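You operate a simulated robot arm through the tools that you are given. There is no shell and no other tool. Be economical: measure what you need, move in short steps, check, and stop when the job is done.

The job below is to be done with a simulated robot arm. You get a single attempt, and the scene is never put back.

JOB
Grind the mill's cup full of coarse pepper and brush up the spilt specks.
Fine: set the dial before you grind; put the brush back.
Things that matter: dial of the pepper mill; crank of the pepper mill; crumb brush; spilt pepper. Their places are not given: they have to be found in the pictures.

Only the result counts: the job must be done as asked and must still hold three seconds after the hand-in. Knocking over, shifting, dropping, spilling or breaking anything else fails it.

ROBOT AND FRAMES
A 6-joint arm with a two-finger parallel gripper, fixed in place. Base frame: the origin is at the foot of the arm, x ahead of it, y to its left, z up; the work surface is at about z = 0. Readings come in cm, rad, newtons and seconds.
With the tool pointing down near the work surface it reaches from about 14 to 58 cm from the base axis. Its first joint turns from -1.152 to 1.152 rad. Payload 2.1 kg.
Tool frame: the origin (TCP) lies between the finger pads and is the grasp point; the fingertips stand 3 cm ahead of it; z points along the fingers, y is the line along which they close. The gripper opens to 9.4 cm. The fingers are 2.8 cm wide and 1 cm thick; the gripper's body (5 by 9.6 cm) begins 5.5 cm behind the TCP.
Orientation is that of the tool frame in the base frame, as a unit quaternion [x, y, z, w]. With the fingers straight down and closing along the base's y, the tool's x points along the base's -x, its y along +y and its z along -z.

CONTROLS
- The arm moves only by the tool apply_moves. Its arguments are lists of equal length, an entry for each row: "linear": the shift along the tool's x, y, z in units of 100 mm (1.0 is 100 mm), a list of three; "dr": the turn, a rotation vector about the tool's x, y, z in units of 120 degrees (1.0 is 120 degrees), a list of three; "jaw": the opening, from 0 (shut) to 1 (fully open). In form: {"linear": [[x, y, z], ...], "dr": [[ax, ay, az], ...], "jaw": [jaw, ...]}. A call has 1 to 8 rows; each row is the pose to reach, as a shift and turn from the pose commanded when the call began, along the tool's axes at that moment. A call with a number of a shift or a turn outside -1 to 1 is refused whole. Each row takes 0.2 s and may step no farther than 5 cm and 0.15 rad from the row before; otherwise, or with a gripper value out of range, the whole call is refused. A pose out of reach is approached as far as the arm can. The call stops where the force on the tool passes 50 N (or 10 N more than at its start, if that is more) or the arm is blocked; 0.2 s more then pass. The fingers move at their own pace (about 7.2 cm/s each) and stop on an object; they squeeze with about 42 N. The grip force told is the motor's: it shows also when the fingers shut on nothing. Time passes only in rows, and 0.2 s behind the last, so rows that repeat a pose let the fingers close. The reply holds the time, the measured pose of the TCP, the force on the tool along the base axes, the opening and the grip force, in the units named above and with some noise.
- Cameras (640 x 400 px; columns grow to the right, rows downward): "scene" is fixed at [4.35, -36.16, 48.98]; the picture's right is [0.88, -0.48, 0.00], its down [-0.25, -0.45, -0.86] and it looks along [0.41, 0.75, -0.52] (base axes); focal length 340 px, centre (320, 200). "wrist" rides on the gripper at [-3.7, 0, -5.8] in the tool frame; the picture's right is [0.00, -1.00, 0.00], its down [0.97, 0.00, -0.24] and it looks along [0.24, 0.00, 0.97] (tool axes); focal length 218 px, centre (320, 200).
- get_image(camera): a new picture of that camera. The clock stands still meanwhile.
- measure_at(camera, pixels): for up to 12 pixels [column, row] of the newest picture of that camera ("zoom" is the newest enlarged one), the place [x, y, z] in the base frame of the surface seen there, good to about 0.3 cm. The clock stands still meanwhile.
- close_up(camera, box): a new picture of the part [left, top, right, bottom] of that camera's present view, enlarged. The clock stands still meanwhile.
- sign_off(): hands the job in; it is judged then, once.

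Go step by step. Measure first, check grasps and placings, and put right what went wrong. The budget is 80 turns and 46 pictures, counting those below and the enlarged ones. Unless the task says otherwise, let go and move clear before handing in, and close with one line.

The tools are called after "Emit:" by a JSON object that holds its "api" and its "payload". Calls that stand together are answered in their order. apply_moves: Moves the arm, as the interface text tells. Its arguments: {"type":"object","properties":{"linear":{"type":"array","items":{"type":"array","items":{"type":"number"}}},"dr":{"type":"array","items":{"type":"array","items":{"type":"number"}}},"jaw":{"type":"array","items":{"type":"number"}}},"required":["linear","dr","jaw"]} The other tools are called the same way: get_image (camera) takes a picture; measure_at (camera, pixels) gives the place of the surface under pixels of a picture; close_up (camera, box) takes an enlarged picture of a part of a camera's view; sign_off () hands the job in.

At the start:

```text
time: 0.0
tool_pos: [34.27, 5.07, 29.43]
tcp_rot: [0.0, 1.0, 0.001, 0.001]
force: [-0.4, 0.4, 0.3]
gripper_width: 9.41
gripper_force: 0.0
```

scene: 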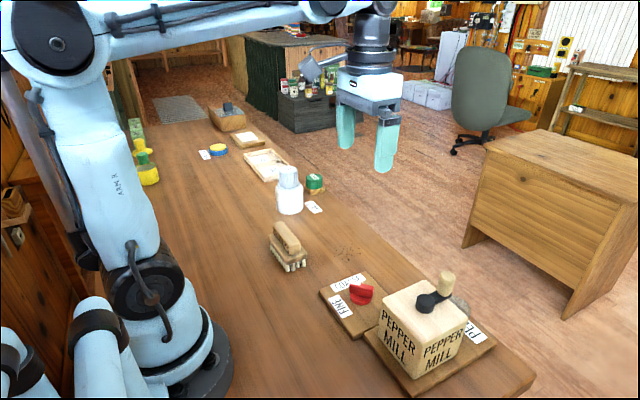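
wrist: 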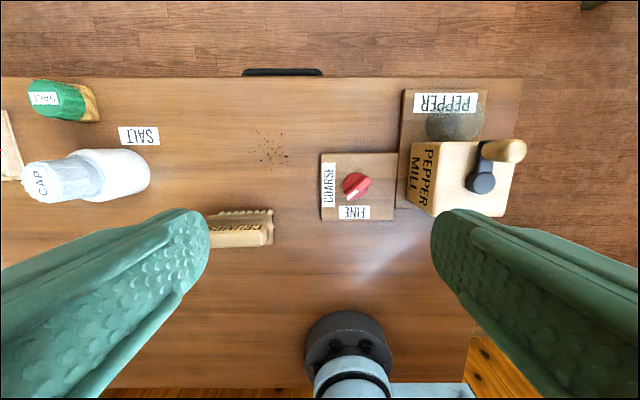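

The wrist picture shows the dial near (357,186), the mill with its crank near (490,165), the brush near (240,228) and the specks near (270,150). I'll enlarge and measure them.

Emit:
{"api": "close_up", "payload": {"camera": "wrist", "box": [310, 80, 530, 230]}}

Emit:
{"api": "close_up", "payload": {"camera": "scene", "box": [310, 250, 510, 390]}}

Emit:
{"api": "measure_at", "payload": {"camera": "wrist", "pixels": [[357, 186], [348, 196], [366, 178], [328, 185], [355, 212], [481, 182], [512, 150], [490, 160], [453, 125], [420, 200], [240, 228], [270, 150]]}}

```text
2.67 times, centred on (420, 155) of wrist
```

zoom: 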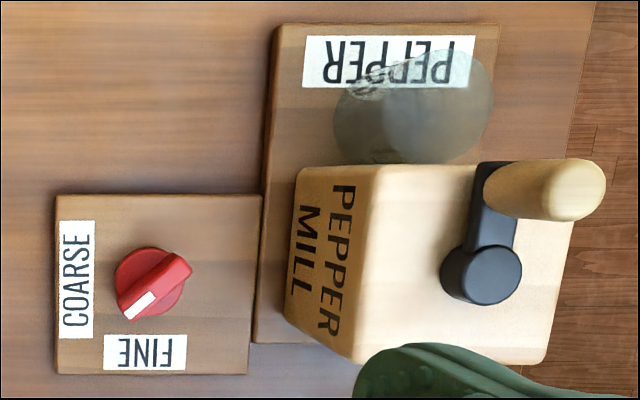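

```text
2.86 times, centred on (410, 320) of scene
```

zoom: 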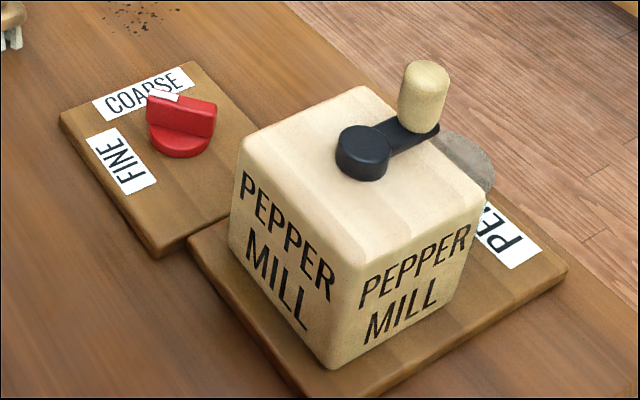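

```text
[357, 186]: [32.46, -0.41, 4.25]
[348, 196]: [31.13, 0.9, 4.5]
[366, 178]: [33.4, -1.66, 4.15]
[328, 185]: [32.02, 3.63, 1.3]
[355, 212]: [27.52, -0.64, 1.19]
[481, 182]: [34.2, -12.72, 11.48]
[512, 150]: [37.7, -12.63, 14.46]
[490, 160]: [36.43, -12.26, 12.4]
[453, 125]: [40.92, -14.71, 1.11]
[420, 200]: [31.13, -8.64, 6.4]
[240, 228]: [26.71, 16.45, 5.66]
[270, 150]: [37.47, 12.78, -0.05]
```

The pointer's white end lies at (31.1, 0.9), off the dial's centre at about (32.3, -0.4), so it sits midway between FINE (-x) and COARSE (+y). It needs 45° clockwise as seen from above. I'll go above it with the jaws turned to close across the bar.

Emit:
{"api": "apply_moves", "payload": {"linear": [[0.03, -0.09, 0.25], [0.07, -0.18, 0.5], [0.1, -0.27, 0.75], [0.13, -0.36, 1.0], [0.16, -0.45, 1.0], [0.2, -0.54, 1.0]], "dr": [[0, 0, 0.0625], [0, 0, 0.125], [0, 0, 0.1875], [0, 0, 0.25], [0, 0, 0.3125], [0, 0, 0.375]], "jaw": [0.45, 0.45, 0.45, 0.45, 0.45, 0.45]}}

Emit:
{"api": "get_image", "payload": {"camera": "wrist"}}

```text
time: 1.4
tool_pos: [32.39, -0.49, 19.24]
tcp_rot: [0.384, 0.923, 0.001, 0.0]
force: [1.0, 0.1, 0.2]
gripper_width: 4.25
gripper_force: 0.3
```

```text
41 pictures are left
```

wrist: 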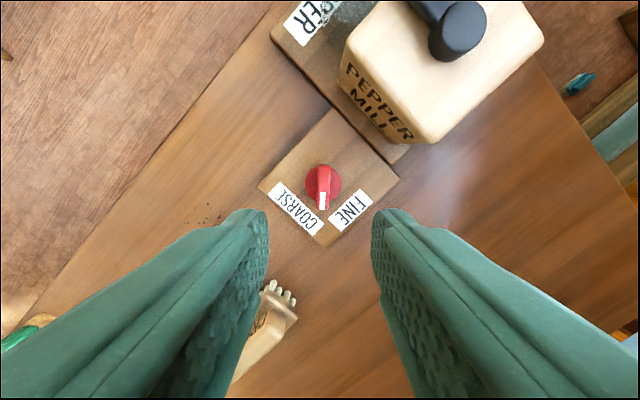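

The bar runs almost exactly along the tool's x axis, from (321,168) to (323,208). I'll measure it for the exact centre.

Emit:
{"api": "measure_at", "payload": {"camera": "wrist", "pixels": [[321, 168], [323, 205], [322, 185], [310, 190], [336, 180], [335, 195], [296, 208], [351, 211], [322, 222]]}}

Emit:
{"api": "close_up", "payload": {"camera": "wrist", "box": [260, 110, 400, 240]}}

```text
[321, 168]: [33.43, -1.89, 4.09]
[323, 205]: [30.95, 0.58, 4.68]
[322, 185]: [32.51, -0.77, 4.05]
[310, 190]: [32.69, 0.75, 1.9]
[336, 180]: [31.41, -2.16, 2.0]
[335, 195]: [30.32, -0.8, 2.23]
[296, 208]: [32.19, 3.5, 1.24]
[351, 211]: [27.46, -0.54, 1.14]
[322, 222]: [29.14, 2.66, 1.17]
```

```text
3.08 times, centred on (330, 175) of wrist
```

zoom: 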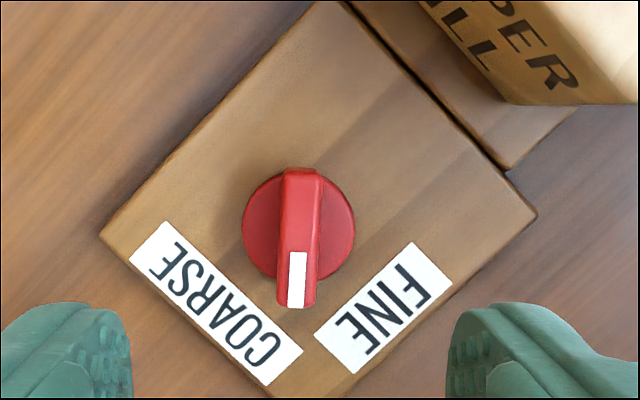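

The dial's centre is at about (32.1, -0.65), its disc's top at z 2.1 and the bar's top at about 4.5. I'm going down so that the fingertips stop at about z 2.6.

Emit:
{"api": "apply_moves", "payload": {"linear": [[0.01, -0.032, 0.35], [0.01, -0.032, 0.7], [0.01, -0.032, 1.0]], "dr": [[0, 0, 0], [0, 0, 0], [0, 0, 0]], "jaw": [0.45, 0.45, 0.45]}}

Emit:
{"api": "apply_moves", "payload": {"linear": [[0, 0, 0.2], [0, 0, 0.36], [0, 0, 0.36], [0, 0, 0.36], [0, 0, 0.36]], "dr": [[0, 0, 0], [0, 0, 0], [0, 0, 0], [0, 0, 0], [0, 0, 0]], "jaw": [0.45, 0.45, 0.0, 0.0, 0.0]}}

```text
time: 2.2
tool_pos: [31.95, -0.43, 9.39]
tcp_rot: [0.383, 0.924, 0.002, 0.0]
force: [-0.8, -0.5, 0.2]
gripper_width: 4.24
gripper_force: 0.1
```

```text
time: 3.4
tool_pos: [31.94, -0.49, 5.75]
tcp_rot: [0.383, 0.924, 0.0, -0.001]
force: [-7.7, -11.4, -10.8]
gripper_width: 1.27
gripper_force: 45.1
```

The bar is held (opening 1.27). Now I turn 45° about the tool axis, clockwise seen from above.

Emit:
{"api": "apply_moves", "payload": {"linear": [[-0.01, 0, 0], [-0.015, 0, 0], [-0.015, 0, 0], [-0.015, 0, 0], [-0.015, 0, 0], [-0.015, 0, 0], [-0.015, 0, 0]], "dr": [[0, 0, 0.06], [0, 0, 0.12], [0, 0, 0.18], [0, 0, 0.24], [0, 0, 0.3], [0, 0, 0.345], [0, 0, 0.375]], "jaw": [0, 0, 0, 0, 0, 0, 0]}}

```text
time: 5.0
tool_pos: [31.94, -0.43, 5.79]
tcp_rot: [0.707, 0.707, 0.001, -0.003]
force: [-22.6, 13.4, 33.4]
gripper_width: 1.3
gripper_force: 45.0
```

Turned to a tool yaw of 90°. I'll release, rise and look.

Emit:
{"api": "apply_moves", "payload": {"linear": [[0, 0, 0], [0, 0, 0], [0, 0, -0.4], [0, 0, -0.8], [0, 0, -1.0]], "dr": [[0, 0, 0], [0, 0, 0], [0, 0, 0], [0, 0, 0], [0, 0, 0]], "jaw": [0.4, 0.4, 0.4, 0.4, 0.4]}}

Emit:
{"api": "close_up", "payload": {"camera": "wrist", "box": [220, 60, 420, 260]}}

Emit:
{"api": "close_up", "payload": {"camera": "scene", "box": [310, 250, 510, 390]}}

```text
time: 6.2
tool_pos: [32.05, -0.44, 15.85]
tcp_rot: [0.707, 0.707, 0.001, -0.002]
force: [-0.1, 0.2, -0.1]
gripper_width: 3.75
gripper_force: 0.2
```

```text
2.00 times, centred on (320, 160) of wrist
```

zoom: 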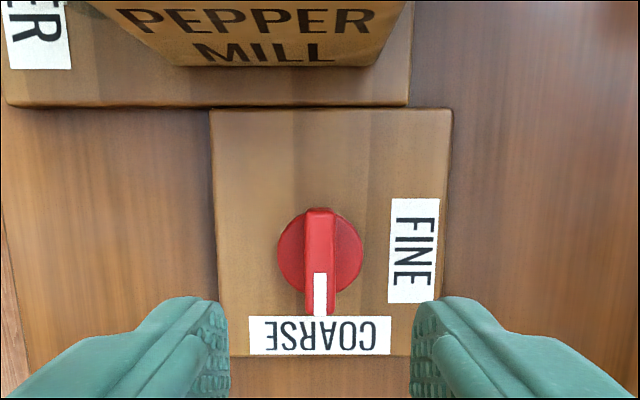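

```text
2.86 times, centred on (410, 320) of scene
```

zoom: 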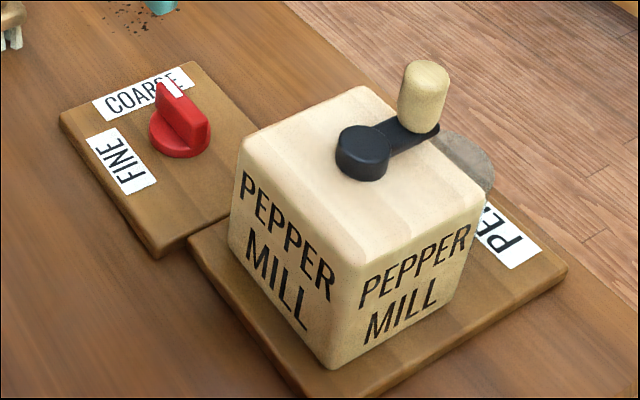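

The pointer is on COARSE. Next I move up and over the mill, turning back to the neutral yaw on the way, to look at the crank from above.

Emit:
{"api": "apply_moves", "payload": {"linear": [[0, 0, -0.45], [0, 0, -0.85], [-0.3, 0, -0.85], [-0.6, 0, -0.85], [-0.9, 0.05, -0.85]], "dr": [[0, 0, 0], [0, 0, -0.07], [0, 0, -0.14], [0, 0, -0.21], [0, 0, -0.28]], "jaw": [0.4, 0.4, 0.4, 0.4, 0.4]}}

Emit:
{"api": "apply_moves", "payload": {"linear": [[0, 0, 0], [0, 0, 0], [0, 0, 0], [0, 0, 0], [0, 0, 0], [0, 0, 0], [0, 0, 0]], "dr": [[0, 0, -0.07], [0, 0, -0.14], [0, 0, -0.21], [0, 0, -0.28], [0, 0, -0.35], [0, 0, -0.42], [0, 0, -0.47]], "jaw": [0.4, 0.4, 0.4, 0.4, 0.4, 0.4, 0.4]}}

Emit:
{"api": "get_image", "payload": {"camera": "wrist"}}

```text
time: 7.4
tool_pos: [32.65, -9.88, 24.23]
tcp_rot: [0.472, 0.882, 0.0, 0.0]
force: [0.5, -0.4, -0.4]
gripper_width: 3.74
gripper_force: 0.1
```

```text
time: 9.0
tool_pos: [32.59, -9.5, 24.24]
tcp_rot: [-0.002, 1.0, 0.001, -0.001]
force: [0.0, -0.3, 0.1]
gripper_width: 3.74
gripper_force: 0.1
```

```text
37 pictures are left
```

wrist: 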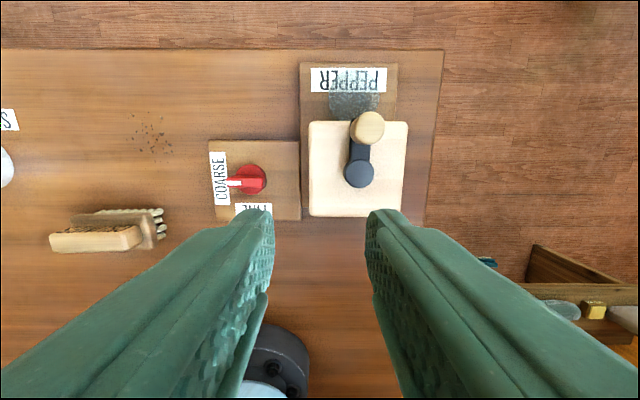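

Emit:
{"api": "measure_at", "payload": {"camera": "wrist", "pixels": [[359, 173], [349, 176], [369, 176], [367, 125], [357, 126], [377, 126], [367, 115], [358, 150], [330, 195], [350, 103], [355, 130], [310, 130]]}}

Emit:
{"api": "close_up", "payload": {"camera": "wrist", "box": [290, 50, 450, 230]}}

```text
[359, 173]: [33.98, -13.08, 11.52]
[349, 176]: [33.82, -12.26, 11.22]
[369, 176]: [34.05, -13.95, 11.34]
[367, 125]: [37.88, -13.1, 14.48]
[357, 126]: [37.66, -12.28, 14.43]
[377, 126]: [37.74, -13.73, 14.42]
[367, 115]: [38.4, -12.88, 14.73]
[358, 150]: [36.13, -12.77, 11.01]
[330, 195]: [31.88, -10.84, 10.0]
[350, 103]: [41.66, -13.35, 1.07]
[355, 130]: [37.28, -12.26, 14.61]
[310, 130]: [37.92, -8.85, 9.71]
```

```text
2.22 times, centred on (370, 140) of wrist
```

zoom: 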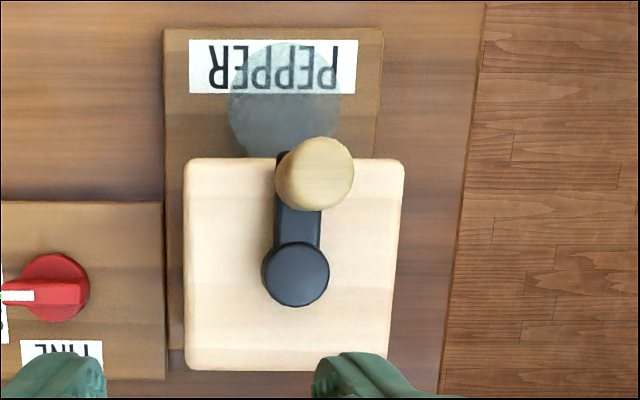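

The crank's axis is at (33.95, -13.0) and its knob at (37.75, -12.95), with the knob's top at z 14.5 and the arm's top at z 11. I'll go over the knob, down, and grip it with the fingertips just above the arm.

Emit:
{"api": "apply_moves", "payload": {"linear": [[-0.26, -0.17, 0.0], [-0.515, -0.345, 0.2], [-0.515, -0.345, 0.5], [-0.515, -0.345, 0.8], [-0.515, -0.345, 0.94], [-0.515, -0.345, 0.94], [-0.515, -0.345, 0.94], [-0.515, -0.345, 0.94]], "dr": [[0, 0, 0], [0, 0, 0], [0, 0, 0], [0, 0, 0], [0, 0, 0], [0, 0, 0], [0, 0, 0], [0, 0, 0]], "jaw": [0.4, 0.4, 0.4, 0.4, 0.4, 0.4, 0, 0]}}

Emit:
{"api": "close_up", "payload": {"camera": "scene", "box": [310, 230, 530, 390]}}

```text
time: 10.8
tool_pos: [37.66, -12.98, 14.68]
tcp_rot: [0.0, 1.0, -0.001, 0.001]
force: [1.1, -9.2, -9.5]
gripper_width: 2.16
gripper_force: 44.6
```

```text
2.50 times, centred on (420, 310) of scene
```

zoom: 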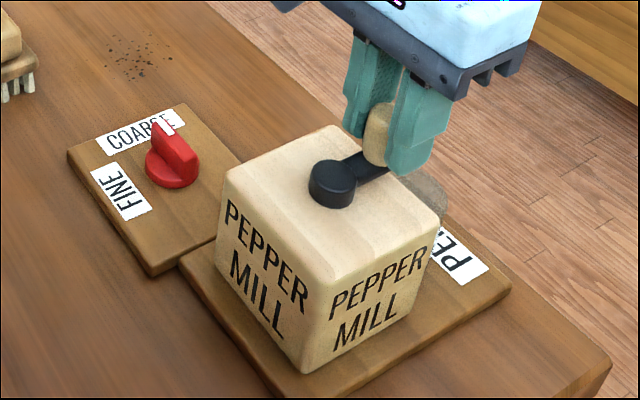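

The knob is held (opening 2.16). First I try a quarter turn clockwise, watching the force.

Emit:
{"api": "apply_moves", "payload": {"linear": [[0.0128, -0.0971, 0], [0.0502, -0.1875, 0], [0.1098, -0.2652, 0], [0.1875, -0.3248, 0], [0.2779, -0.3622, 0], [0.375, -0.375, 0]], "dr": [[0, 0, 0], [0, 0, 0], [0, 0, 0], [0, 0, 0], [0, 0, 0], [0, 0, 0]], "jaw": [0, 0, 0, 0, 0, 0]}}

Emit:
{"api": "close_up", "payload": {"camera": "scene", "box": [310, 230, 530, 390]}}

```text
time: 12.2
tool_pos: [33.95, -16.55, 14.7]
tcp_rot: [-0.003, 1.0, 0.006, 0.002]
force: [11.2, 35.1, -16.2]
gripper_width: 2.15
gripper_force: 45.2
```

```text
2.50 times, centred on (420, 310) of scene
```

zoom: 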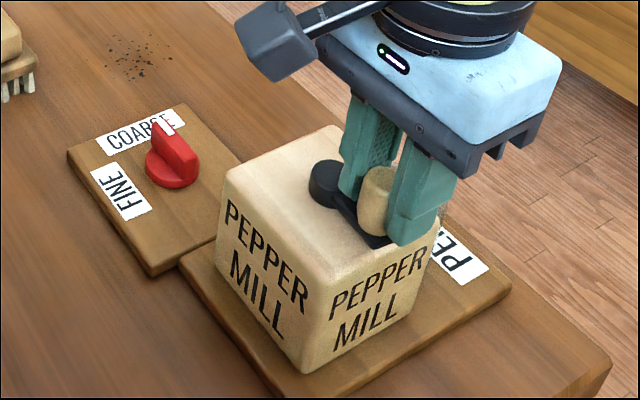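

The crank follows, but the 35 N force toward the centre says my circle is a little too big. I'll use radius 3.52 about (34.15, -12.95) and go on.

Emit:
{"api": "apply_moves", "payload": {"linear": [[0.0731, 0.035, 0], [0.158, 0.07, 0], [0.2309, 0.1261, 0], [0.2868, 0.199, 0], [0.322, 0.2839, 0], [0.334, 0.375, 0]], "dr": [[0, 0, 0], [0, 0, 0], [0, 0, 0], [0, 0, 0], [0, 0, 0], [0, 0, 0]], "jaw": [0, 0, 0, 0, 0, 0]}}

```text
time: 13.6
tool_pos: [30.54, -12.86, 14.68]
tcp_rot: [-0.001, 1.0, 0.0, 0.0]
force: [-6.2, -10.4, -8.1]
gripper_width: 2.14
gripper_force: 44.8
```

Forces are low with that circle. On to the second half of the first turn.

Emit:
{"api": "apply_moves", "payload": {"linear": [[-0.0268, 0.1347, 0], [-0.1031, 0.2489, 0], [-0.2173, 0.3252, 0], [-0.352, 0.352, 0], [-0.4867, 0.3252, 0], [-0.6009, 0.2489, 0], [-0.6772, 0.1347, 0], [-0.704, 0, 0]], "dr": [[0, 0, 0], [0, 0, 0], [0, 0, 0], [0, 0, 0], [0, 0, 0], [0, 0, 0], [0, 0, 0], [0, 0, 0]], "jaw": [0, 0, 0, 0, 0, 0, 0, 0]}}

Emit:
{"api": "get_image", "payload": {"camera": "scene"}}

Emit:
{"api": "close_up", "payload": {"camera": "wrist", "box": [200, 60, 440, 260]}}

```text
time: 14.9
tool_pos: [35.43, -9.57, 14.89]
tcp_rot: [-0.001, 1.0, 0.006, -0.005]
force: [3.8, 1.1, 5.9]
gripper_width: 2.15
gripper_force: 44.7
stopped in row 6: the force on the tool passed its limit (the readings are from after the stop); the commanded pose is now the measured one
```

```text
33 pictures are left
```

scene: 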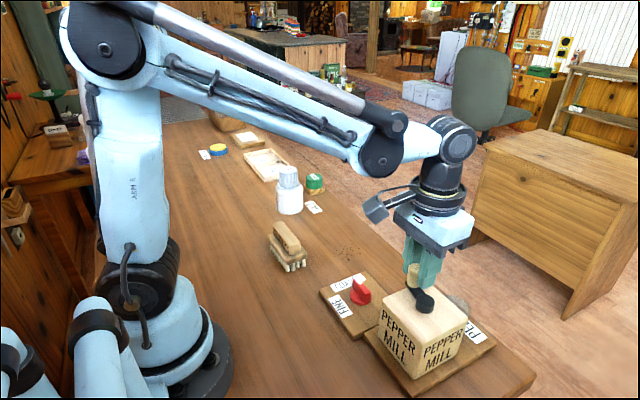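

```text
2.00 times, centred on (320, 160) of wrist
```

zoom: 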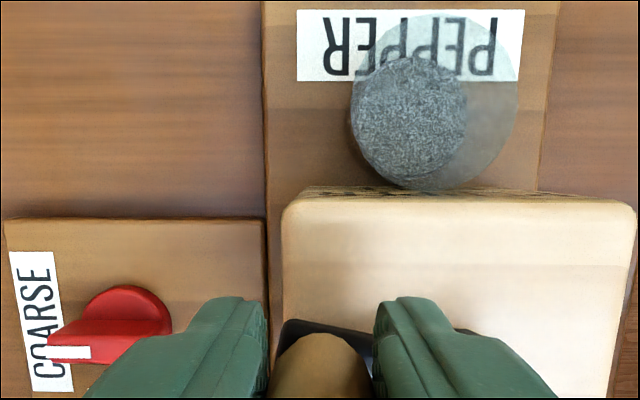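

The move stopped at row 6 with the knob near (35.43, -9.57). The cup now holds pepper, seen in the zoom at (410,120). I'll measure its level against the cup's rim.

Emit:
{"api": "measure_at", "payload": {"camera": "zoom", "pixels": [[410, 120], [390, 100], [430, 150], [490, 120], [510, 70], [480, 20], [440, 180], [370, 160], [580, 70], [320, 300]]}}

Emit:
{"api": "close_up", "payload": {"camera": "scene", "box": [360, 250, 500, 390]}}

```text
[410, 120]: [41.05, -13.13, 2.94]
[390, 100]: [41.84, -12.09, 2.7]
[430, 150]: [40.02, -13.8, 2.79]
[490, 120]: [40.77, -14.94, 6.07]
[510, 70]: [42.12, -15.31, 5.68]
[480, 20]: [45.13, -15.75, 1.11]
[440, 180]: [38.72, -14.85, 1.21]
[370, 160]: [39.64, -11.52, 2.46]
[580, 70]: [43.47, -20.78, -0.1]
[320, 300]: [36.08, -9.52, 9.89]
```

```text
2.86 times, centred on (430, 320) of scene
```

zoom: 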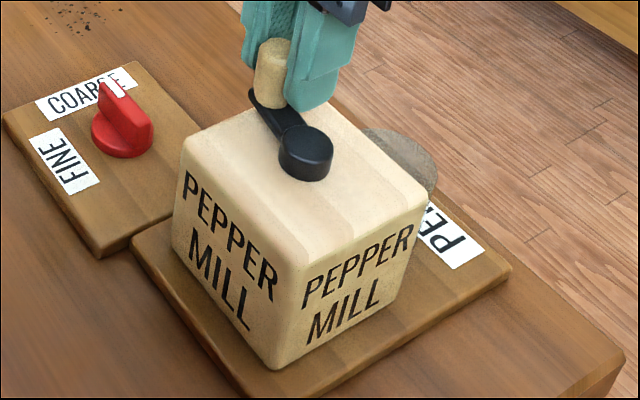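

The pepper is at about z 2.8, with the cup's floor near 1.2 and its rim near 6, so more turns are needed. I check the knob's exact place before regripping.

Emit:
{"api": "measure_at", "payload": {"camera": "zoom", "pixels": [[276, 48], [266, 70], [275, 90], [305, 142], [385, 150], [410, 140], [430, 165]]}}

Emit:
{"api": "apply_moves", "payload": {"linear": [[0, 0, 0], [0, 0, 0.02], [0, 0, 0.02]], "dr": [[0, 0, 0], [0, 0, 0], [0, 0, 0]], "jaw": [0.4, 0.4, 0.4]}}

Emit:
{"api": "get_image", "payload": {"camera": "wrist"}}

```text
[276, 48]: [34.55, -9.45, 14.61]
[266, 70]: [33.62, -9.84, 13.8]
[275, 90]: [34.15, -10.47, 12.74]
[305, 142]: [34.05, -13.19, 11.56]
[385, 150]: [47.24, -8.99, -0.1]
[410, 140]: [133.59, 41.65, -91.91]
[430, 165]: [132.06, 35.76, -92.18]
```

```text
time: 15.7
tool_pos: [35.51, -9.56, 14.76]
tcp_rot: [-0.001, 1.0, 0.005, -0.005]
force: [0.2, 0.3, -0.3]
gripper_width: 3.77
gripper_force: 0.1
```

```text
30 pictures are left
```

wrist: 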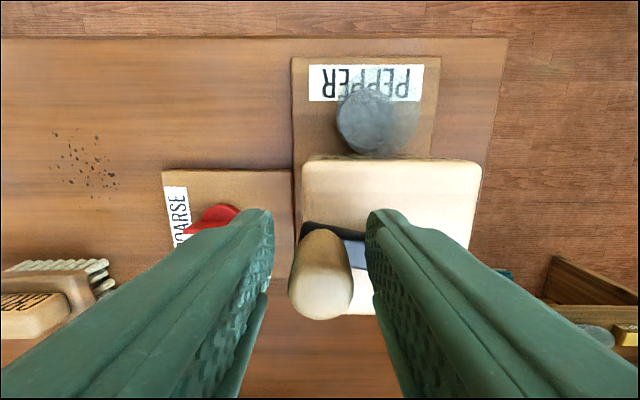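

With the fixed grip the knob slipped sideways along the pads and lagged: it's at about (34.4, -9.4) while the TCP is at 35.5. Pushing it round with shut fingers avoids slip, so I'll rise, shut and come down behind the knob at about (31.6, -10.35).

Emit:
{"api": "apply_moves", "payload": {"linear": [[0, 0, -0.25], [0, 0, -0.5], [0.2, -0.04, -0.5], [0.393, -0.08, -0.5], [0.393, -0.08, -0.5], [0.393, -0.08, -0.25], [0.393, -0.08, -0.01]], "dr": [[0, 0, 0], [0, 0, 0], [0, 0, 0], [0, 0, 0], [0, 0, 0], [0, 0, 0], [0, 0, 0]], "jaw": [0.4, 0.4, 0, 0, 0, 0, 0]}}

Emit:
{"api": "close_up", "payload": {"camera": "scene", "box": [330, 240, 510, 390]}}

```text
time: 17.3
tool_pos: [31.47, -10.37, 14.63]
tcp_rot: [-0.001, 1.0, 0.005, -0.005]
force: [-0.3, -0.5, 0.4]
gripper_width: 0.02
gripper_force: 33.2
```

```text
2.67 times, centred on (420, 315) of scene
```

zoom: 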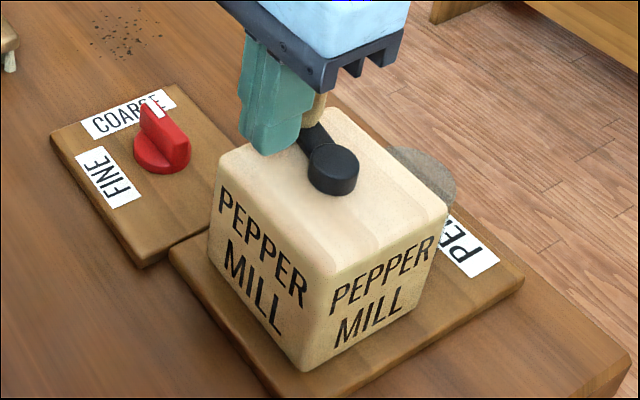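

The shut fingers stand behind the knob. Now I push clockwise through about 200°.

Emit:
{"api": "apply_moves", "payload": {"linear": [[-0.137, 0.087, 0], [-0.291, 0.108, 0], [-0.44, 0.061, 0], [-0.555, -0.044, 0], [-0.615, -0.188, 0], [-0.608, -0.344, 0], [-0.536, -0.482, 0], [-0.412, -0.577, 0]], "dr": [[0, 0, 0], [0, 0, 0], [0, 0, 0], [0, 0, 0], [0, 0, 0], [0, 0, 0], [0, 0, 0], [0, 0, 0]], "jaw": [0, 0, 0, 0, 0, 0, 0, 0]}}

Emit:
{"api": "close_up", "payload": {"camera": "wrist", "box": [160, 20, 480, 300]}}

Emit:
{"api": "close_up", "payload": {"camera": "scene", "box": [330, 240, 510, 390]}}

```text
time: 19.1
tool_pos: [35.63, -16.19, 15.0]
tcp_rot: [-0.001, 1.0, 0.006, -0.005]
force: [1.3, -0.4, 1.0]
gripper_width: 0.02
gripper_force: 33.2
```

```text
1.43 times, centred on (320, 160) of wrist
```

zoom: 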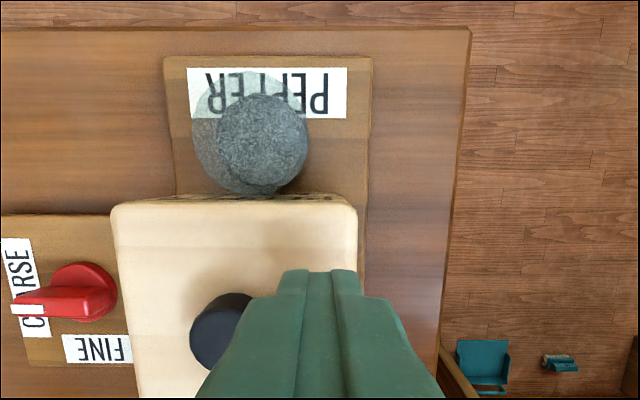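

```text
2.67 times, centred on (420, 315) of scene
```

zoom: 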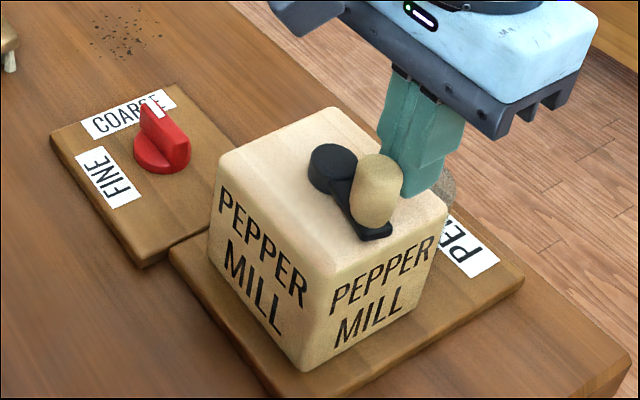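

The push works, and the knob has gone round to the -y side. I measure the pepper level again at (262,140) in the wrist zoom.

Emit:
{"api": "close_up", "payload": {"camera": "wrist", "box": [230, 40, 350, 130]}}

Emit:
{"api": "measure_at", "payload": {"camera": "zoom", "pixels": [[310, 200], [340, 250], [280, 160], [350, 150], [150, 190], [170, 280], [200, 100]]}}

```text
4.44 times, centred on (290, 85) of wrist
```

zoom: 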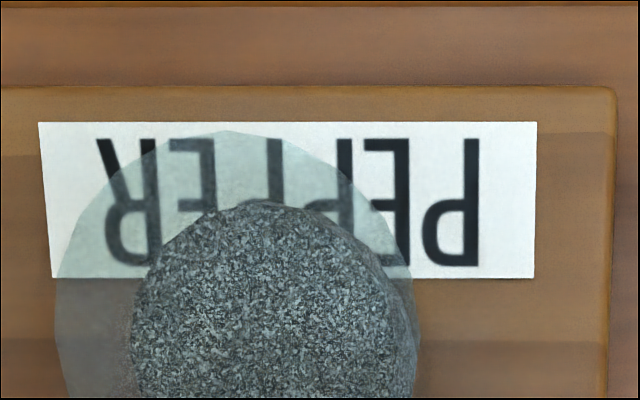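

```text
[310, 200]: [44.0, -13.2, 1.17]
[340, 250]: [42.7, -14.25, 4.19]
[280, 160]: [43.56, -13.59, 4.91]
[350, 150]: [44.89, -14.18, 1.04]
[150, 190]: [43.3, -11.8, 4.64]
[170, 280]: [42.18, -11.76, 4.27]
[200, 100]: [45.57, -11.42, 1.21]
```

Pepper is now at about z 4.2 of 6, after roughly 465° of cranking. I push another 190° or so.

Emit:
{"api": "apply_moves", "payload": {"linear": [[0.152, -0.034, 0], [0.305, 0, 0], [0.428, 0.095, 0], [0.5, 0.233, 0], [0.507, 0.389, 0], [0.447, 0.533, 0], [0.332, 0.638, 0], [0.246, 0.674, 0]], "dr": [[0, 0, 0], [0, 0, 0], [0, 0, 0], [0, 0, 0], [0, 0, 0], [0, 0, 0], [0, 0, 0], [0, 0, 0]], "jaw": [0, 0, 0, 0, 0, 0, 0, 0]}}

Emit:
{"api": "close_up", "payload": {"camera": "wrist", "box": [260, 20, 500, 220]}}

Emit:
{"api": "measure_at", "payload": {"camera": "zoom", "pixels": [[320, 100], [300, 130], [340, 130], [320, 160], [380, 130], [400, 160], [360, 180], [280, 220], [300, 250]]}}

```text
time: 20.9
tool_pos: [33.19, -9.47, 14.81]
tcp_rot: [-0.001, 1.0, 0.005, -0.004]
force: [0.8, 0.3, 0.8]
gripper_width: 0.01
gripper_force: 33.1
```

```text
2.00 times, centred on (380, 120) of wrist
```

zoom: 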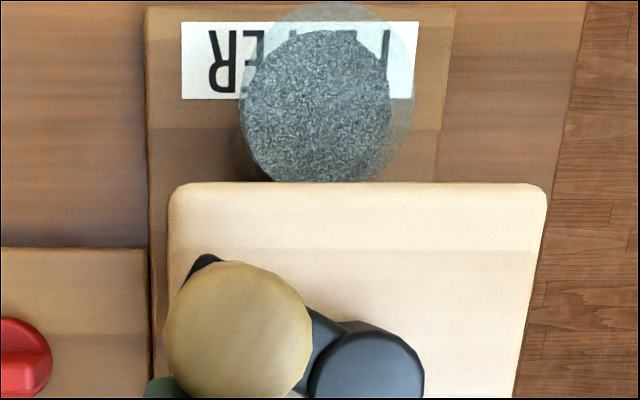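

```text
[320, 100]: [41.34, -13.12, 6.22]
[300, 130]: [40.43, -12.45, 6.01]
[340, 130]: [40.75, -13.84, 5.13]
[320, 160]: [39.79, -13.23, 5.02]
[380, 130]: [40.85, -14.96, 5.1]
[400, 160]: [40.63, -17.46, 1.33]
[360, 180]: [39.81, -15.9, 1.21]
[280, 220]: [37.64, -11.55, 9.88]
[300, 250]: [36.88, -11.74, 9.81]
```

Level is now about 5.1–5.5. A further 70° brings the crank to about two full turns, then I'll check.

Emit:
{"api": "apply_moves", "payload": {"linear": [[-0.156, 0.007, 0], [-0.3, -0.053, 0], [-0.388, -0.141, 0]], "dr": [[0, 0, 0], [0, 0, 0], [0, 0, 0]], "jaw": [0, 0, 0]}}

Emit:
{"api": "close_up", "payload": {"camera": "wrist", "box": [220, 20, 420, 160]}}

Emit:
{"api": "close_up", "payload": {"camera": "scene", "box": [380, 260, 500, 360]}}

```text
time: 21.7
tool_pos: [37.22, -10.84, 14.61]
tcp_rot: [0.0, 1.0, 0.005, -0.005]
force: [-0.5, 1.2, 0.9]
gripper_width: 0.0
gripper_force: 32.9
```

```text
2.86 times, centred on (320, 90) of wrist
```

zoom: 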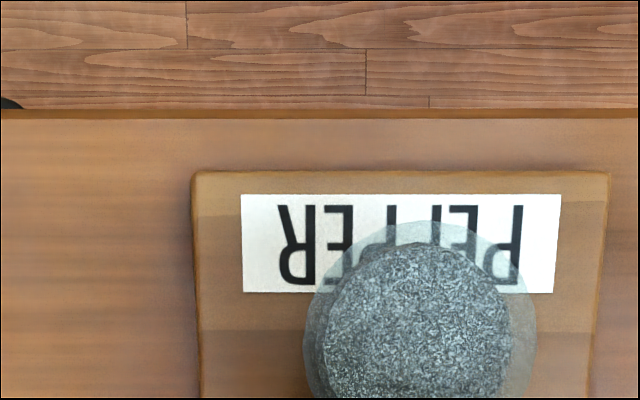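

```text
4.00 times, centred on (440, 310) of scene
```

zoom: 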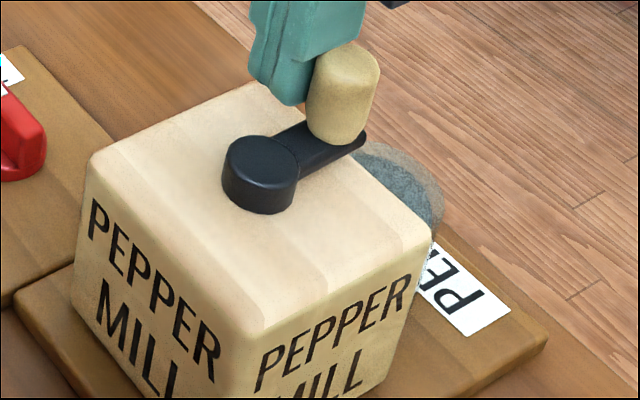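

The crank is back near its start after about two turns. I measure the pepper top against the cup's rim in this zoom.

Emit:
{"api": "measure_at", "payload": {"camera": "zoom", "pixels": [[400, 180], [410, 195], [390, 168], [425, 200], [372, 158], [400, 152], [430, 172], [440, 195], [432, 240]]}}

Emit:
{"api": "close_up", "payload": {"camera": "wrist", "box": [290, 90, 410, 190]}}

Emit:
{"api": "measure_at", "payload": {"camera": "zoom", "pixels": [[300, 200], [250, 150], [350, 150], [320, 120], [280, 260], [360, 230], [300, 100], [200, 150]]}}

```text
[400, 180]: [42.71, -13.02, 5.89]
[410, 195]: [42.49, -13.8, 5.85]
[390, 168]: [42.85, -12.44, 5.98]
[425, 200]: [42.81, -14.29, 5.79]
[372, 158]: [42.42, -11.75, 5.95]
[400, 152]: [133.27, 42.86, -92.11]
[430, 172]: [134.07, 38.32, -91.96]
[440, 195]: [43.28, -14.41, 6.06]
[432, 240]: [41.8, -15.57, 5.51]
```

```text
4.00 times, centred on (350, 140) of wrist
```

zoom: 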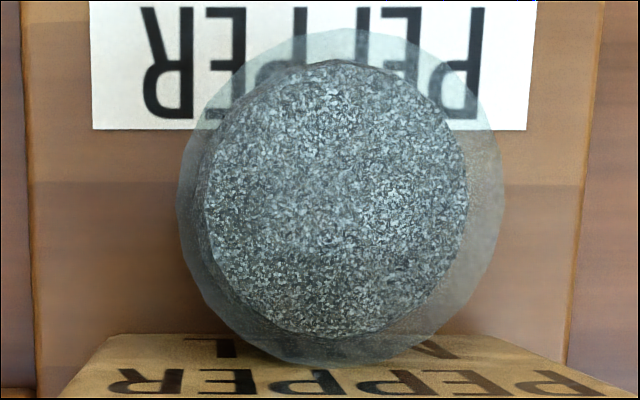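

```text
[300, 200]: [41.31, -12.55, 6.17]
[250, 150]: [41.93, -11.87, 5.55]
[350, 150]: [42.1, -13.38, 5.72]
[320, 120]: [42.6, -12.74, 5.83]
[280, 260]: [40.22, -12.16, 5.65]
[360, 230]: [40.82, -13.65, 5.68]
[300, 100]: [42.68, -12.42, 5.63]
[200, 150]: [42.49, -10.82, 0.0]
```

The pepper top reads about 5.75–5.9. I take a tighter look at the gap between pepper and rim.

Emit:
{"api": "close_up", "payload": {"camera": "scene", "box": [435, 282, 483, 330]}}

```text
8.33 times, centred on (459, 306) of scene
```

zoom: 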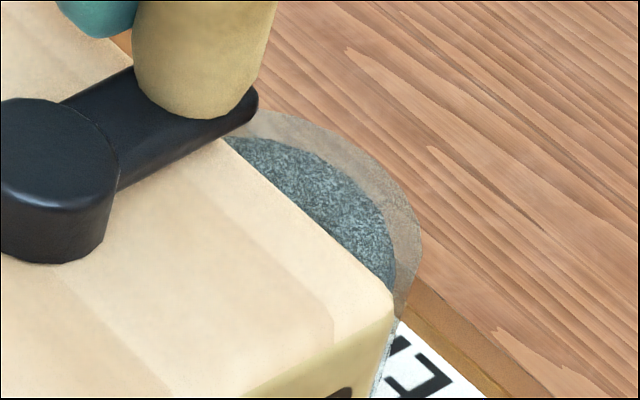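

The pepper lies about 0.3–0.4 cm below the rim, so nearly full. I crank another 50° and compare.

Emit:
{"api": "apply_moves", "payload": {"linear": [[-0.06, -0.144, 0], [-0.053, -0.3, 0]], "dr": [[0, 0, 0], [0, 0, 0]], "jaw": [0, 0]}}

Emit:
{"api": "close_up", "payload": {"camera": "scene", "box": [435, 282, 483, 330]}}

Emit:
{"api": "close_up", "payload": {"camera": "wrist", "box": [220, 60, 380, 190]}}

```text
time: 22.1
tool_pos: [37.31, -11.09, 14.79]
tcp_rot: [-0.005, 1.0, 0.017, -0.014]
force: [-2.9, 6.6, 1.2]
gripper_width: 0.01
gripper_force: 32.8
stopped in row 1: the force on the tool passed its limit (the readings are from after the stop); the commanded pose is now the measured one
```

```text
8.33 times, centred on (459, 306) of scene
```

zoom: 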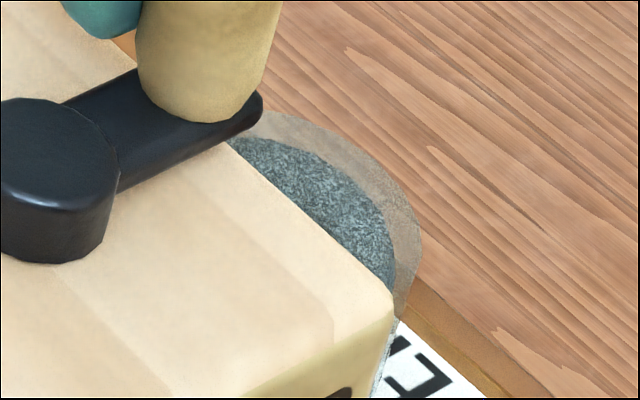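

```text
3.08 times, centred on (300, 125) of wrist
```

zoom: 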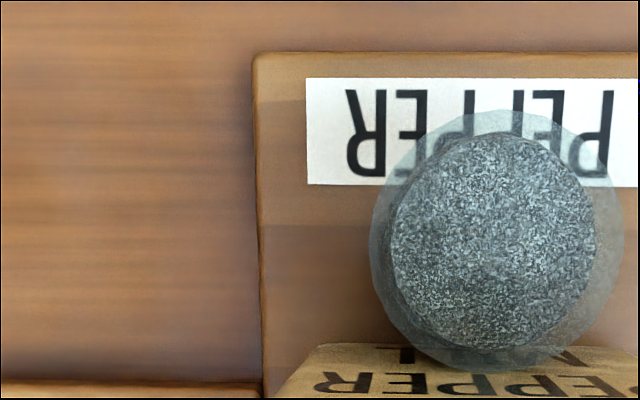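

The crank has come up against its stop after two turns, with the knob and the level unchanged, so the cup is full. I back off, rise, level the tool and look at the brush.

Emit:
{"api": "apply_moves", "payload": {"linear": [[0.02, 0.05, -0.02], [0.02, 0.06, -0.4], [0.1, 0.06, -0.8], [0.1, 0.4, -1.0], [0.1, 0.8, -1.0]], "dr": [[0, 0, 0], [0.008, -0.0067, 0.0025], [0.016, -0.0134, 0.005], [0.016, -0.0134, 0.005], [0.016, -0.0134, 0.005]], "jaw": [0, 0, 0, 0, 0.5]}}

Emit:
{"api": "apply_moves", "payload": {"linear": [[0.2, 0.4, 0], [0.4, 0.8, 0], [0.4, 1.0, 0]], "dr": [[0, 0, 0], [0, 0, 0], [0, 0, 0]], "jaw": [0.5, 0.5, 0.5]}}

Emit:
{"api": "get_image", "payload": {"camera": "wrist"}}

Emit:
{"api": "close_up", "payload": {"camera": "scene", "box": [240, 200, 400, 300]}}

```text
time: 23.3
tool_pos: [36.36, -3.64, 24.72]
tcp_rot: [0.001, 1.0, -0.001, 0.001]
force: [0.2, 0.2, -0.3]
gripper_width: 4.72
gripper_force: 0.5
```

```text
time: 24.1
tool_pos: [32.41, 6.4, 24.86]
tcp_rot: [0.001, 1.0, -0.001, 0.001]
force: [-0.3, 0.5, 0.2]
gripper_width: 4.7
gripper_force: 0.1
```

```text
18 pictures are left
```

wrist: 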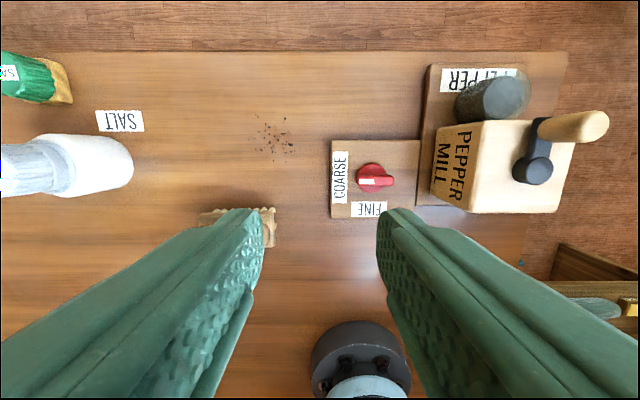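

```text
4.00 times, centred on (320, 250) of scene
```

zoom: 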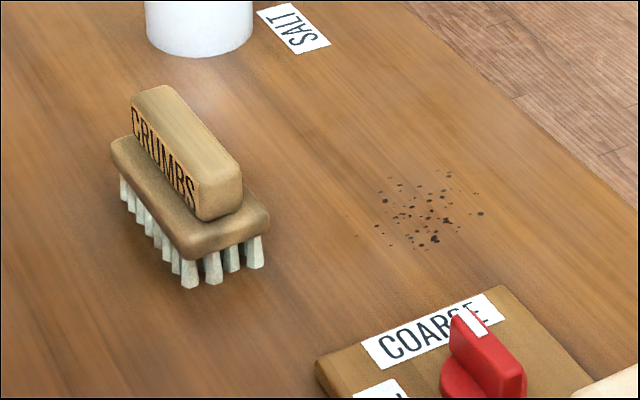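

The dial is still at COARSE and the mill stands. I measure the brush and the specks in the scene zoom.

Emit:
{"api": "measure_at", "payload": {"camera": "zoom", "pixels": [[150, 95], [175, 92], [235, 165], [200, 182], [200, 212], [190, 140], [190, 240], [265, 215], [115, 145], [425, 210], [360, 235], [480, 212]]}}

Emit:
{"api": "measure_at", "payload": {"camera": "wrist", "pixels": [[258, 117], [284, 117], [292, 148], [273, 155], [255, 148], [272, 135], [262, 240], [275, 240], [272, 210]]}}

```text
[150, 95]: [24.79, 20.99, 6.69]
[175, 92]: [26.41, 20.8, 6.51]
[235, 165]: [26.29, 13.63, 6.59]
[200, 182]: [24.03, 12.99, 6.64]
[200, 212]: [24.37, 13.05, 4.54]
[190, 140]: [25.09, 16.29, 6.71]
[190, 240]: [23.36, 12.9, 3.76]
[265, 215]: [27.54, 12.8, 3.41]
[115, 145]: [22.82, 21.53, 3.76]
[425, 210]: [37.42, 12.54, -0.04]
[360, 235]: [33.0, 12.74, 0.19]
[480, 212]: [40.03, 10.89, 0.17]
```

```text
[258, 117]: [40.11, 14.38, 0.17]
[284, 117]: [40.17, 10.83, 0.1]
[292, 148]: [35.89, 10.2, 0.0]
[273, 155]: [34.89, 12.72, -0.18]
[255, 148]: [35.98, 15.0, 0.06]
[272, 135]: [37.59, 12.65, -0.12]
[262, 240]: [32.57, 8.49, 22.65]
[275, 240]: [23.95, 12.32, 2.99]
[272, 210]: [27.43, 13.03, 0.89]
```

The brush handle spans x 24.1–26.4 and y 13–21, with its top at z 6.7; its centre is about (25.2, 17.1). The specks cover x 35–40, y 10–15. I turn the jaws to close along x and go above the brush.

Emit:
{"api": "apply_moves", "payload": {"linear": [[0.1, 0.12, 0], [0.2, 0.25, 0], [0.3, 0.37, 0], [0.4, 0.5, 0], [0.5, 0.62, 0], [0.6, 0.75, 0], [0.66, 0.87, 0], [0.72, 1.0, 0]], "dr": [[0, 0, 0.07], [0, 0, 0.14], [0, 0, 0.21], [0, 0, 0.28], [0, 0, 0.35], [0, 0, 0.42], [0, 0, 0.49], [0, 0, 0.56]], "jaw": [0.6, 0.6, 0.6, 0.6, 0.6, 0.6, 0.6, 0.6]}}

Emit:
{"api": "apply_moves", "payload": {"linear": [[0, 0, 0.3], [0, 0, 0.6], [0, 0, 0.8]], "dr": [[0, 0, 0.07], [0, 0, 0.14], [0, 0, 0.19]], "jaw": [0.6, 0.6, 0.6]}}

Emit:
{"api": "get_image", "payload": {"camera": "wrist"}}

```text
time: 25.9
tool_pos: [25.1, 16.46, 25.0]
tcp_rot: [0.555, 0.832, 0.0, 0.001]
force: [0.4, 0.1, -0.2]
gripper_width: 5.66
gripper_force: 0.0
```

```text
time: 26.7
tool_pos: [25.4, 16.51, 16.9]
tcp_rot: [0.708, 0.706, 0.001, 0.001]
force: [0.8, 0.8, -0.1]
gripper_width: 5.67
gripper_force: 0.0
```

```text
16 pictures are left
```

wrist: 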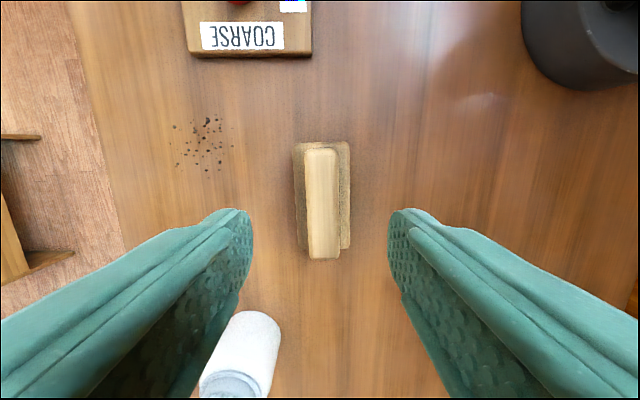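

The handle, at columns 305–340, lies centred between the fingers. I check the white bottle's clearance at (245,350) and the handle's ends.

Emit:
{"api": "measure_at", "payload": {"camera": "wrist", "pixels": [[321, 155], [322, 200], [323, 248], [308, 200], [338, 200], [347, 200], [297, 190], [275, 330], [250, 315], [230, 385], [255, 350]]}}

```text
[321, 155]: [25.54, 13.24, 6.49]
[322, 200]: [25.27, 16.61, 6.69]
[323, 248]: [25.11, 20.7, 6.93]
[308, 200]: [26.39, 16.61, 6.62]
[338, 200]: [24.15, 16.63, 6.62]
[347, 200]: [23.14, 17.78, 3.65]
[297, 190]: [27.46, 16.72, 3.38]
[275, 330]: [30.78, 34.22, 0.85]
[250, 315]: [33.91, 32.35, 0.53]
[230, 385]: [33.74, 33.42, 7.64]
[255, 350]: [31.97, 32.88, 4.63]
```

The bottle is far off. I go down to z 7.4 at y 17 and close on the handle.

Emit:
{"api": "apply_moves", "payload": {"linear": [[0.05, -0.01, 0.4], [0.05, -0.01, 0.75], [0.05, -0.01, 0.94], [0.05, -0.01, 0.94], [0.05, -0.01, 0.94], [0.05, -0.01, 0.94], [0.05, -0.01, 0.94]], "dr": [[0, 0, 0], [0, 0, 0], [0, 0, 0], [0, 0, 0], [0, 0, 0], [0, 0, 0], [0, 0, 0]], "jaw": [0.6, 0.6, 0.6, 0.6, 0, 0, 0]}}

```text
time: 28.3
tool_pos: [25.31, 17.0, 7.43]
tcp_rot: [0.708, 0.706, 0.001, 0.001]
force: [0.3, 0.2, 0.0]
gripper_width: 2.51
gripper_force: 42.0
```

The brush is held (opening 2.51). I lift it, carry it to just short of the specks at (30, 12.7) and set the bristles down.

Emit:
{"api": "apply_moves", "payload": {"linear": [[0, 0, -0.2], [-0.1, 0.1, -0.3], [-0.25, 0.28, -0.3], [-0.43, 0.47, -0.3], [-0.43, 0.47, -0.15], [-0.43, 0.47, 0.0], [-0.43, 0.47, 0.01]], "dr": [[0, 0, 0], [0, 0, 0], [0, 0, 0], [0, 0, 0], [0, 0, 0], [0, 0, 0], [0, 0, 0]], "jaw": [0, 0, 0, 0, 0, 0, 0]}}

Emit:
{"api": "apply_moves", "payload": {"linear": [[0, 0.15, 0], [0, 0.3, 0], [0, 0.45, 0], [0, 0.6, 0], [0, 0.75, 0], [0, 0.9, 0], [0, 1.0, 0]], "dr": [[0, 0, 0], [0, 0, 0], [0, 0, 0], [0, 0, 0], [0, 0, 0], [0, 0, 0], [0, 0, 0]], "jaw": [0, 0, 0, 0, 0, 0, 0]}}

Emit:
{"api": "close_up", "payload": {"camera": "scene", "box": [240, 180, 440, 320]}}

```text
time: 29.9
tool_pos: [30.07, 12.86, 7.45]
tcp_rot: [0.708, 0.706, 0.001, 0.001]
force: [0.3, 0.1, 0.3]
gripper_width: 0.01
gripper_force: 32.9
```

```text
time: 31.5
tool_pos: [39.92, 12.91, 7.59]
tcp_rot: [0.708, 0.706, 0.001, 0.001]
force: [-1.2, -0.2, 0.0]
gripper_width: 0.03
gripper_force: 33.5
```

```text
2.86 times, centred on (340, 250) of scene
```

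zoom: 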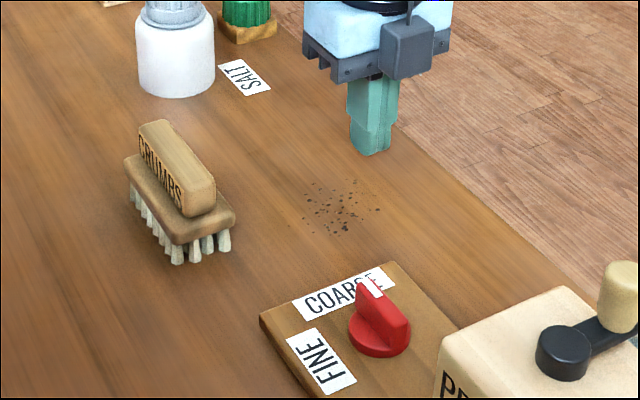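

The jaws shut to 0: the brush slipped out and still stands near its place. I rise, go back above it and look where it stands now.

Emit:
{"api": "apply_moves", "payload": {"linear": [[0, 0, -0.4], [0, -0.2, -0.8], [0.1, -0.6, -0.94], [0.3, -1.0, -0.94], [0.4, -1.0, -0.94]], "dr": [[0, 0, 0], [0, 0, 0], [0, 0, 0], [0, 0, 0], [0, 0, 0]], "jaw": [0, 0, 0.3, 0.6, 0.6]}}

Emit:
{"api": "apply_moves", "payload": {"linear": [[0, -0.25, 0], [0, -0.47, 0]], "dr": [[0, 0, 0], [0, 0, 0]], "jaw": [0.6, 0.6]}}

Emit:
{"api": "get_image", "payload": {"camera": "wrist"}}

Emit:
{"api": "measure_at", "payload": {"camera": "scene", "pixels": [[288, 225], [300, 248]]}}

```text
time: 32.7
tool_pos: [29.79, 16.82, 17.0]
tcp_rot: [0.708, 0.706, 0.0, 0.002]
force: [-0.1, 0.1, 0.0]
gripper_width: 5.65
gripper_force: 0.0
```

```text
time: 33.3
tool_pos: [25.08, 16.73, 16.94]
tcp_rot: [0.708, 0.706, 0.001, 0.002]
force: [-1.3, 0.0, 0.7]
gripper_width: 5.63
gripper_force: 0.0
```

```text
14 pictures are left
```

wrist: 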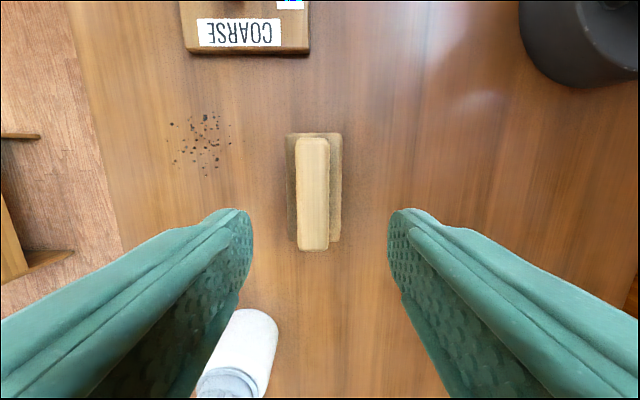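

```text
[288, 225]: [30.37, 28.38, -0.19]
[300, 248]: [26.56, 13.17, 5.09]
```

Emit:
{"api": "measure_at", "payload": {"camera": "wrist", "pixels": [[312, 145], [312, 190], [312, 242], [299, 190], [327, 190], [339, 190], [289, 180], [336, 215], [336, 150]]}}

```text
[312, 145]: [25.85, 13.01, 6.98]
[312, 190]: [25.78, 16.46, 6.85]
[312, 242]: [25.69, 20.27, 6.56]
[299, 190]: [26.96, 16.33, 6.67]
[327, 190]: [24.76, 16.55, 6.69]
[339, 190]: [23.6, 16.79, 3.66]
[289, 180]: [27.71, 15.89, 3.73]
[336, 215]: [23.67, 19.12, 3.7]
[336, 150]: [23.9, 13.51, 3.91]
```

The brush now stands at about (25.78, 16.6), turned square, with its plate's top at 3.8. I grip deeper, with the tips just above the plate, and let the grip settle longer.

Emit:
{"api": "apply_moves", "payload": {"linear": [[-0.01, 0.07, 0.45], [-0.01, 0.07, 0.85], [-0.01, 0.07, 0.99], [-0.01, 0.07, 0.99], [-0.01, 0.07, 0.99], [-0.01, 0.07, 0.99], [-0.01, 0.07, 0.99], [-0.01, 0.07, 0.99]], "dr": [[0, 0, 0], [0, 0, 0], [0, 0, 0], [0, 0, 0], [0, 0, 0], [0, 0, 0], [0, 0, 0], [0, 0, 0]], "jaw": [0.6, 0.6, 0.6, 0, 0, 0, 0, 0]}}

Emit:
{"api": "apply_moves", "payload": {"linear": [[0, 0, -0.02], [0, 0, -0.04], [0, 0, -0.06], [0, 0, -0.08], [0, 0, -0.1]], "dr": [[0, 0, 0], [0, 0, 0], [0, 0, 0], [0, 0, 0], [0, 0, 0]], "jaw": [0, 0, 0, 0, 0]}}

Emit:
{"api": "close_up", "payload": {"camera": "scene", "box": [240, 190, 360, 290]}}

```text
time: 35.1
tool_pos: [26.11, 16.71, 7.03]
tcp_rot: [0.708, 0.707, 0.001, 0.001]
force: [0.4, 0.1, -0.2]
gripper_width: 2.99
gripper_force: 41.5
```

```text
time: 36.3
tool_pos: [25.86, 16.57, 7.88]
tcp_rot: [0.708, 0.707, 0.001, 0.001]
force: [-0.4, 0.1, -1.8]
gripper_width: 2.99
gripper_force: 41.6
```

```text
4.00 times, centred on (300, 240) of scene
```

zoom: 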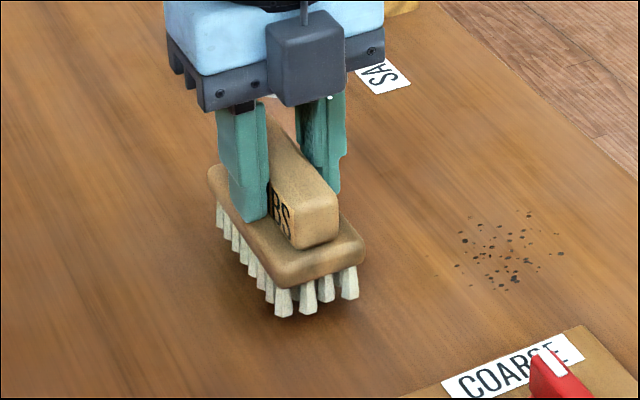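

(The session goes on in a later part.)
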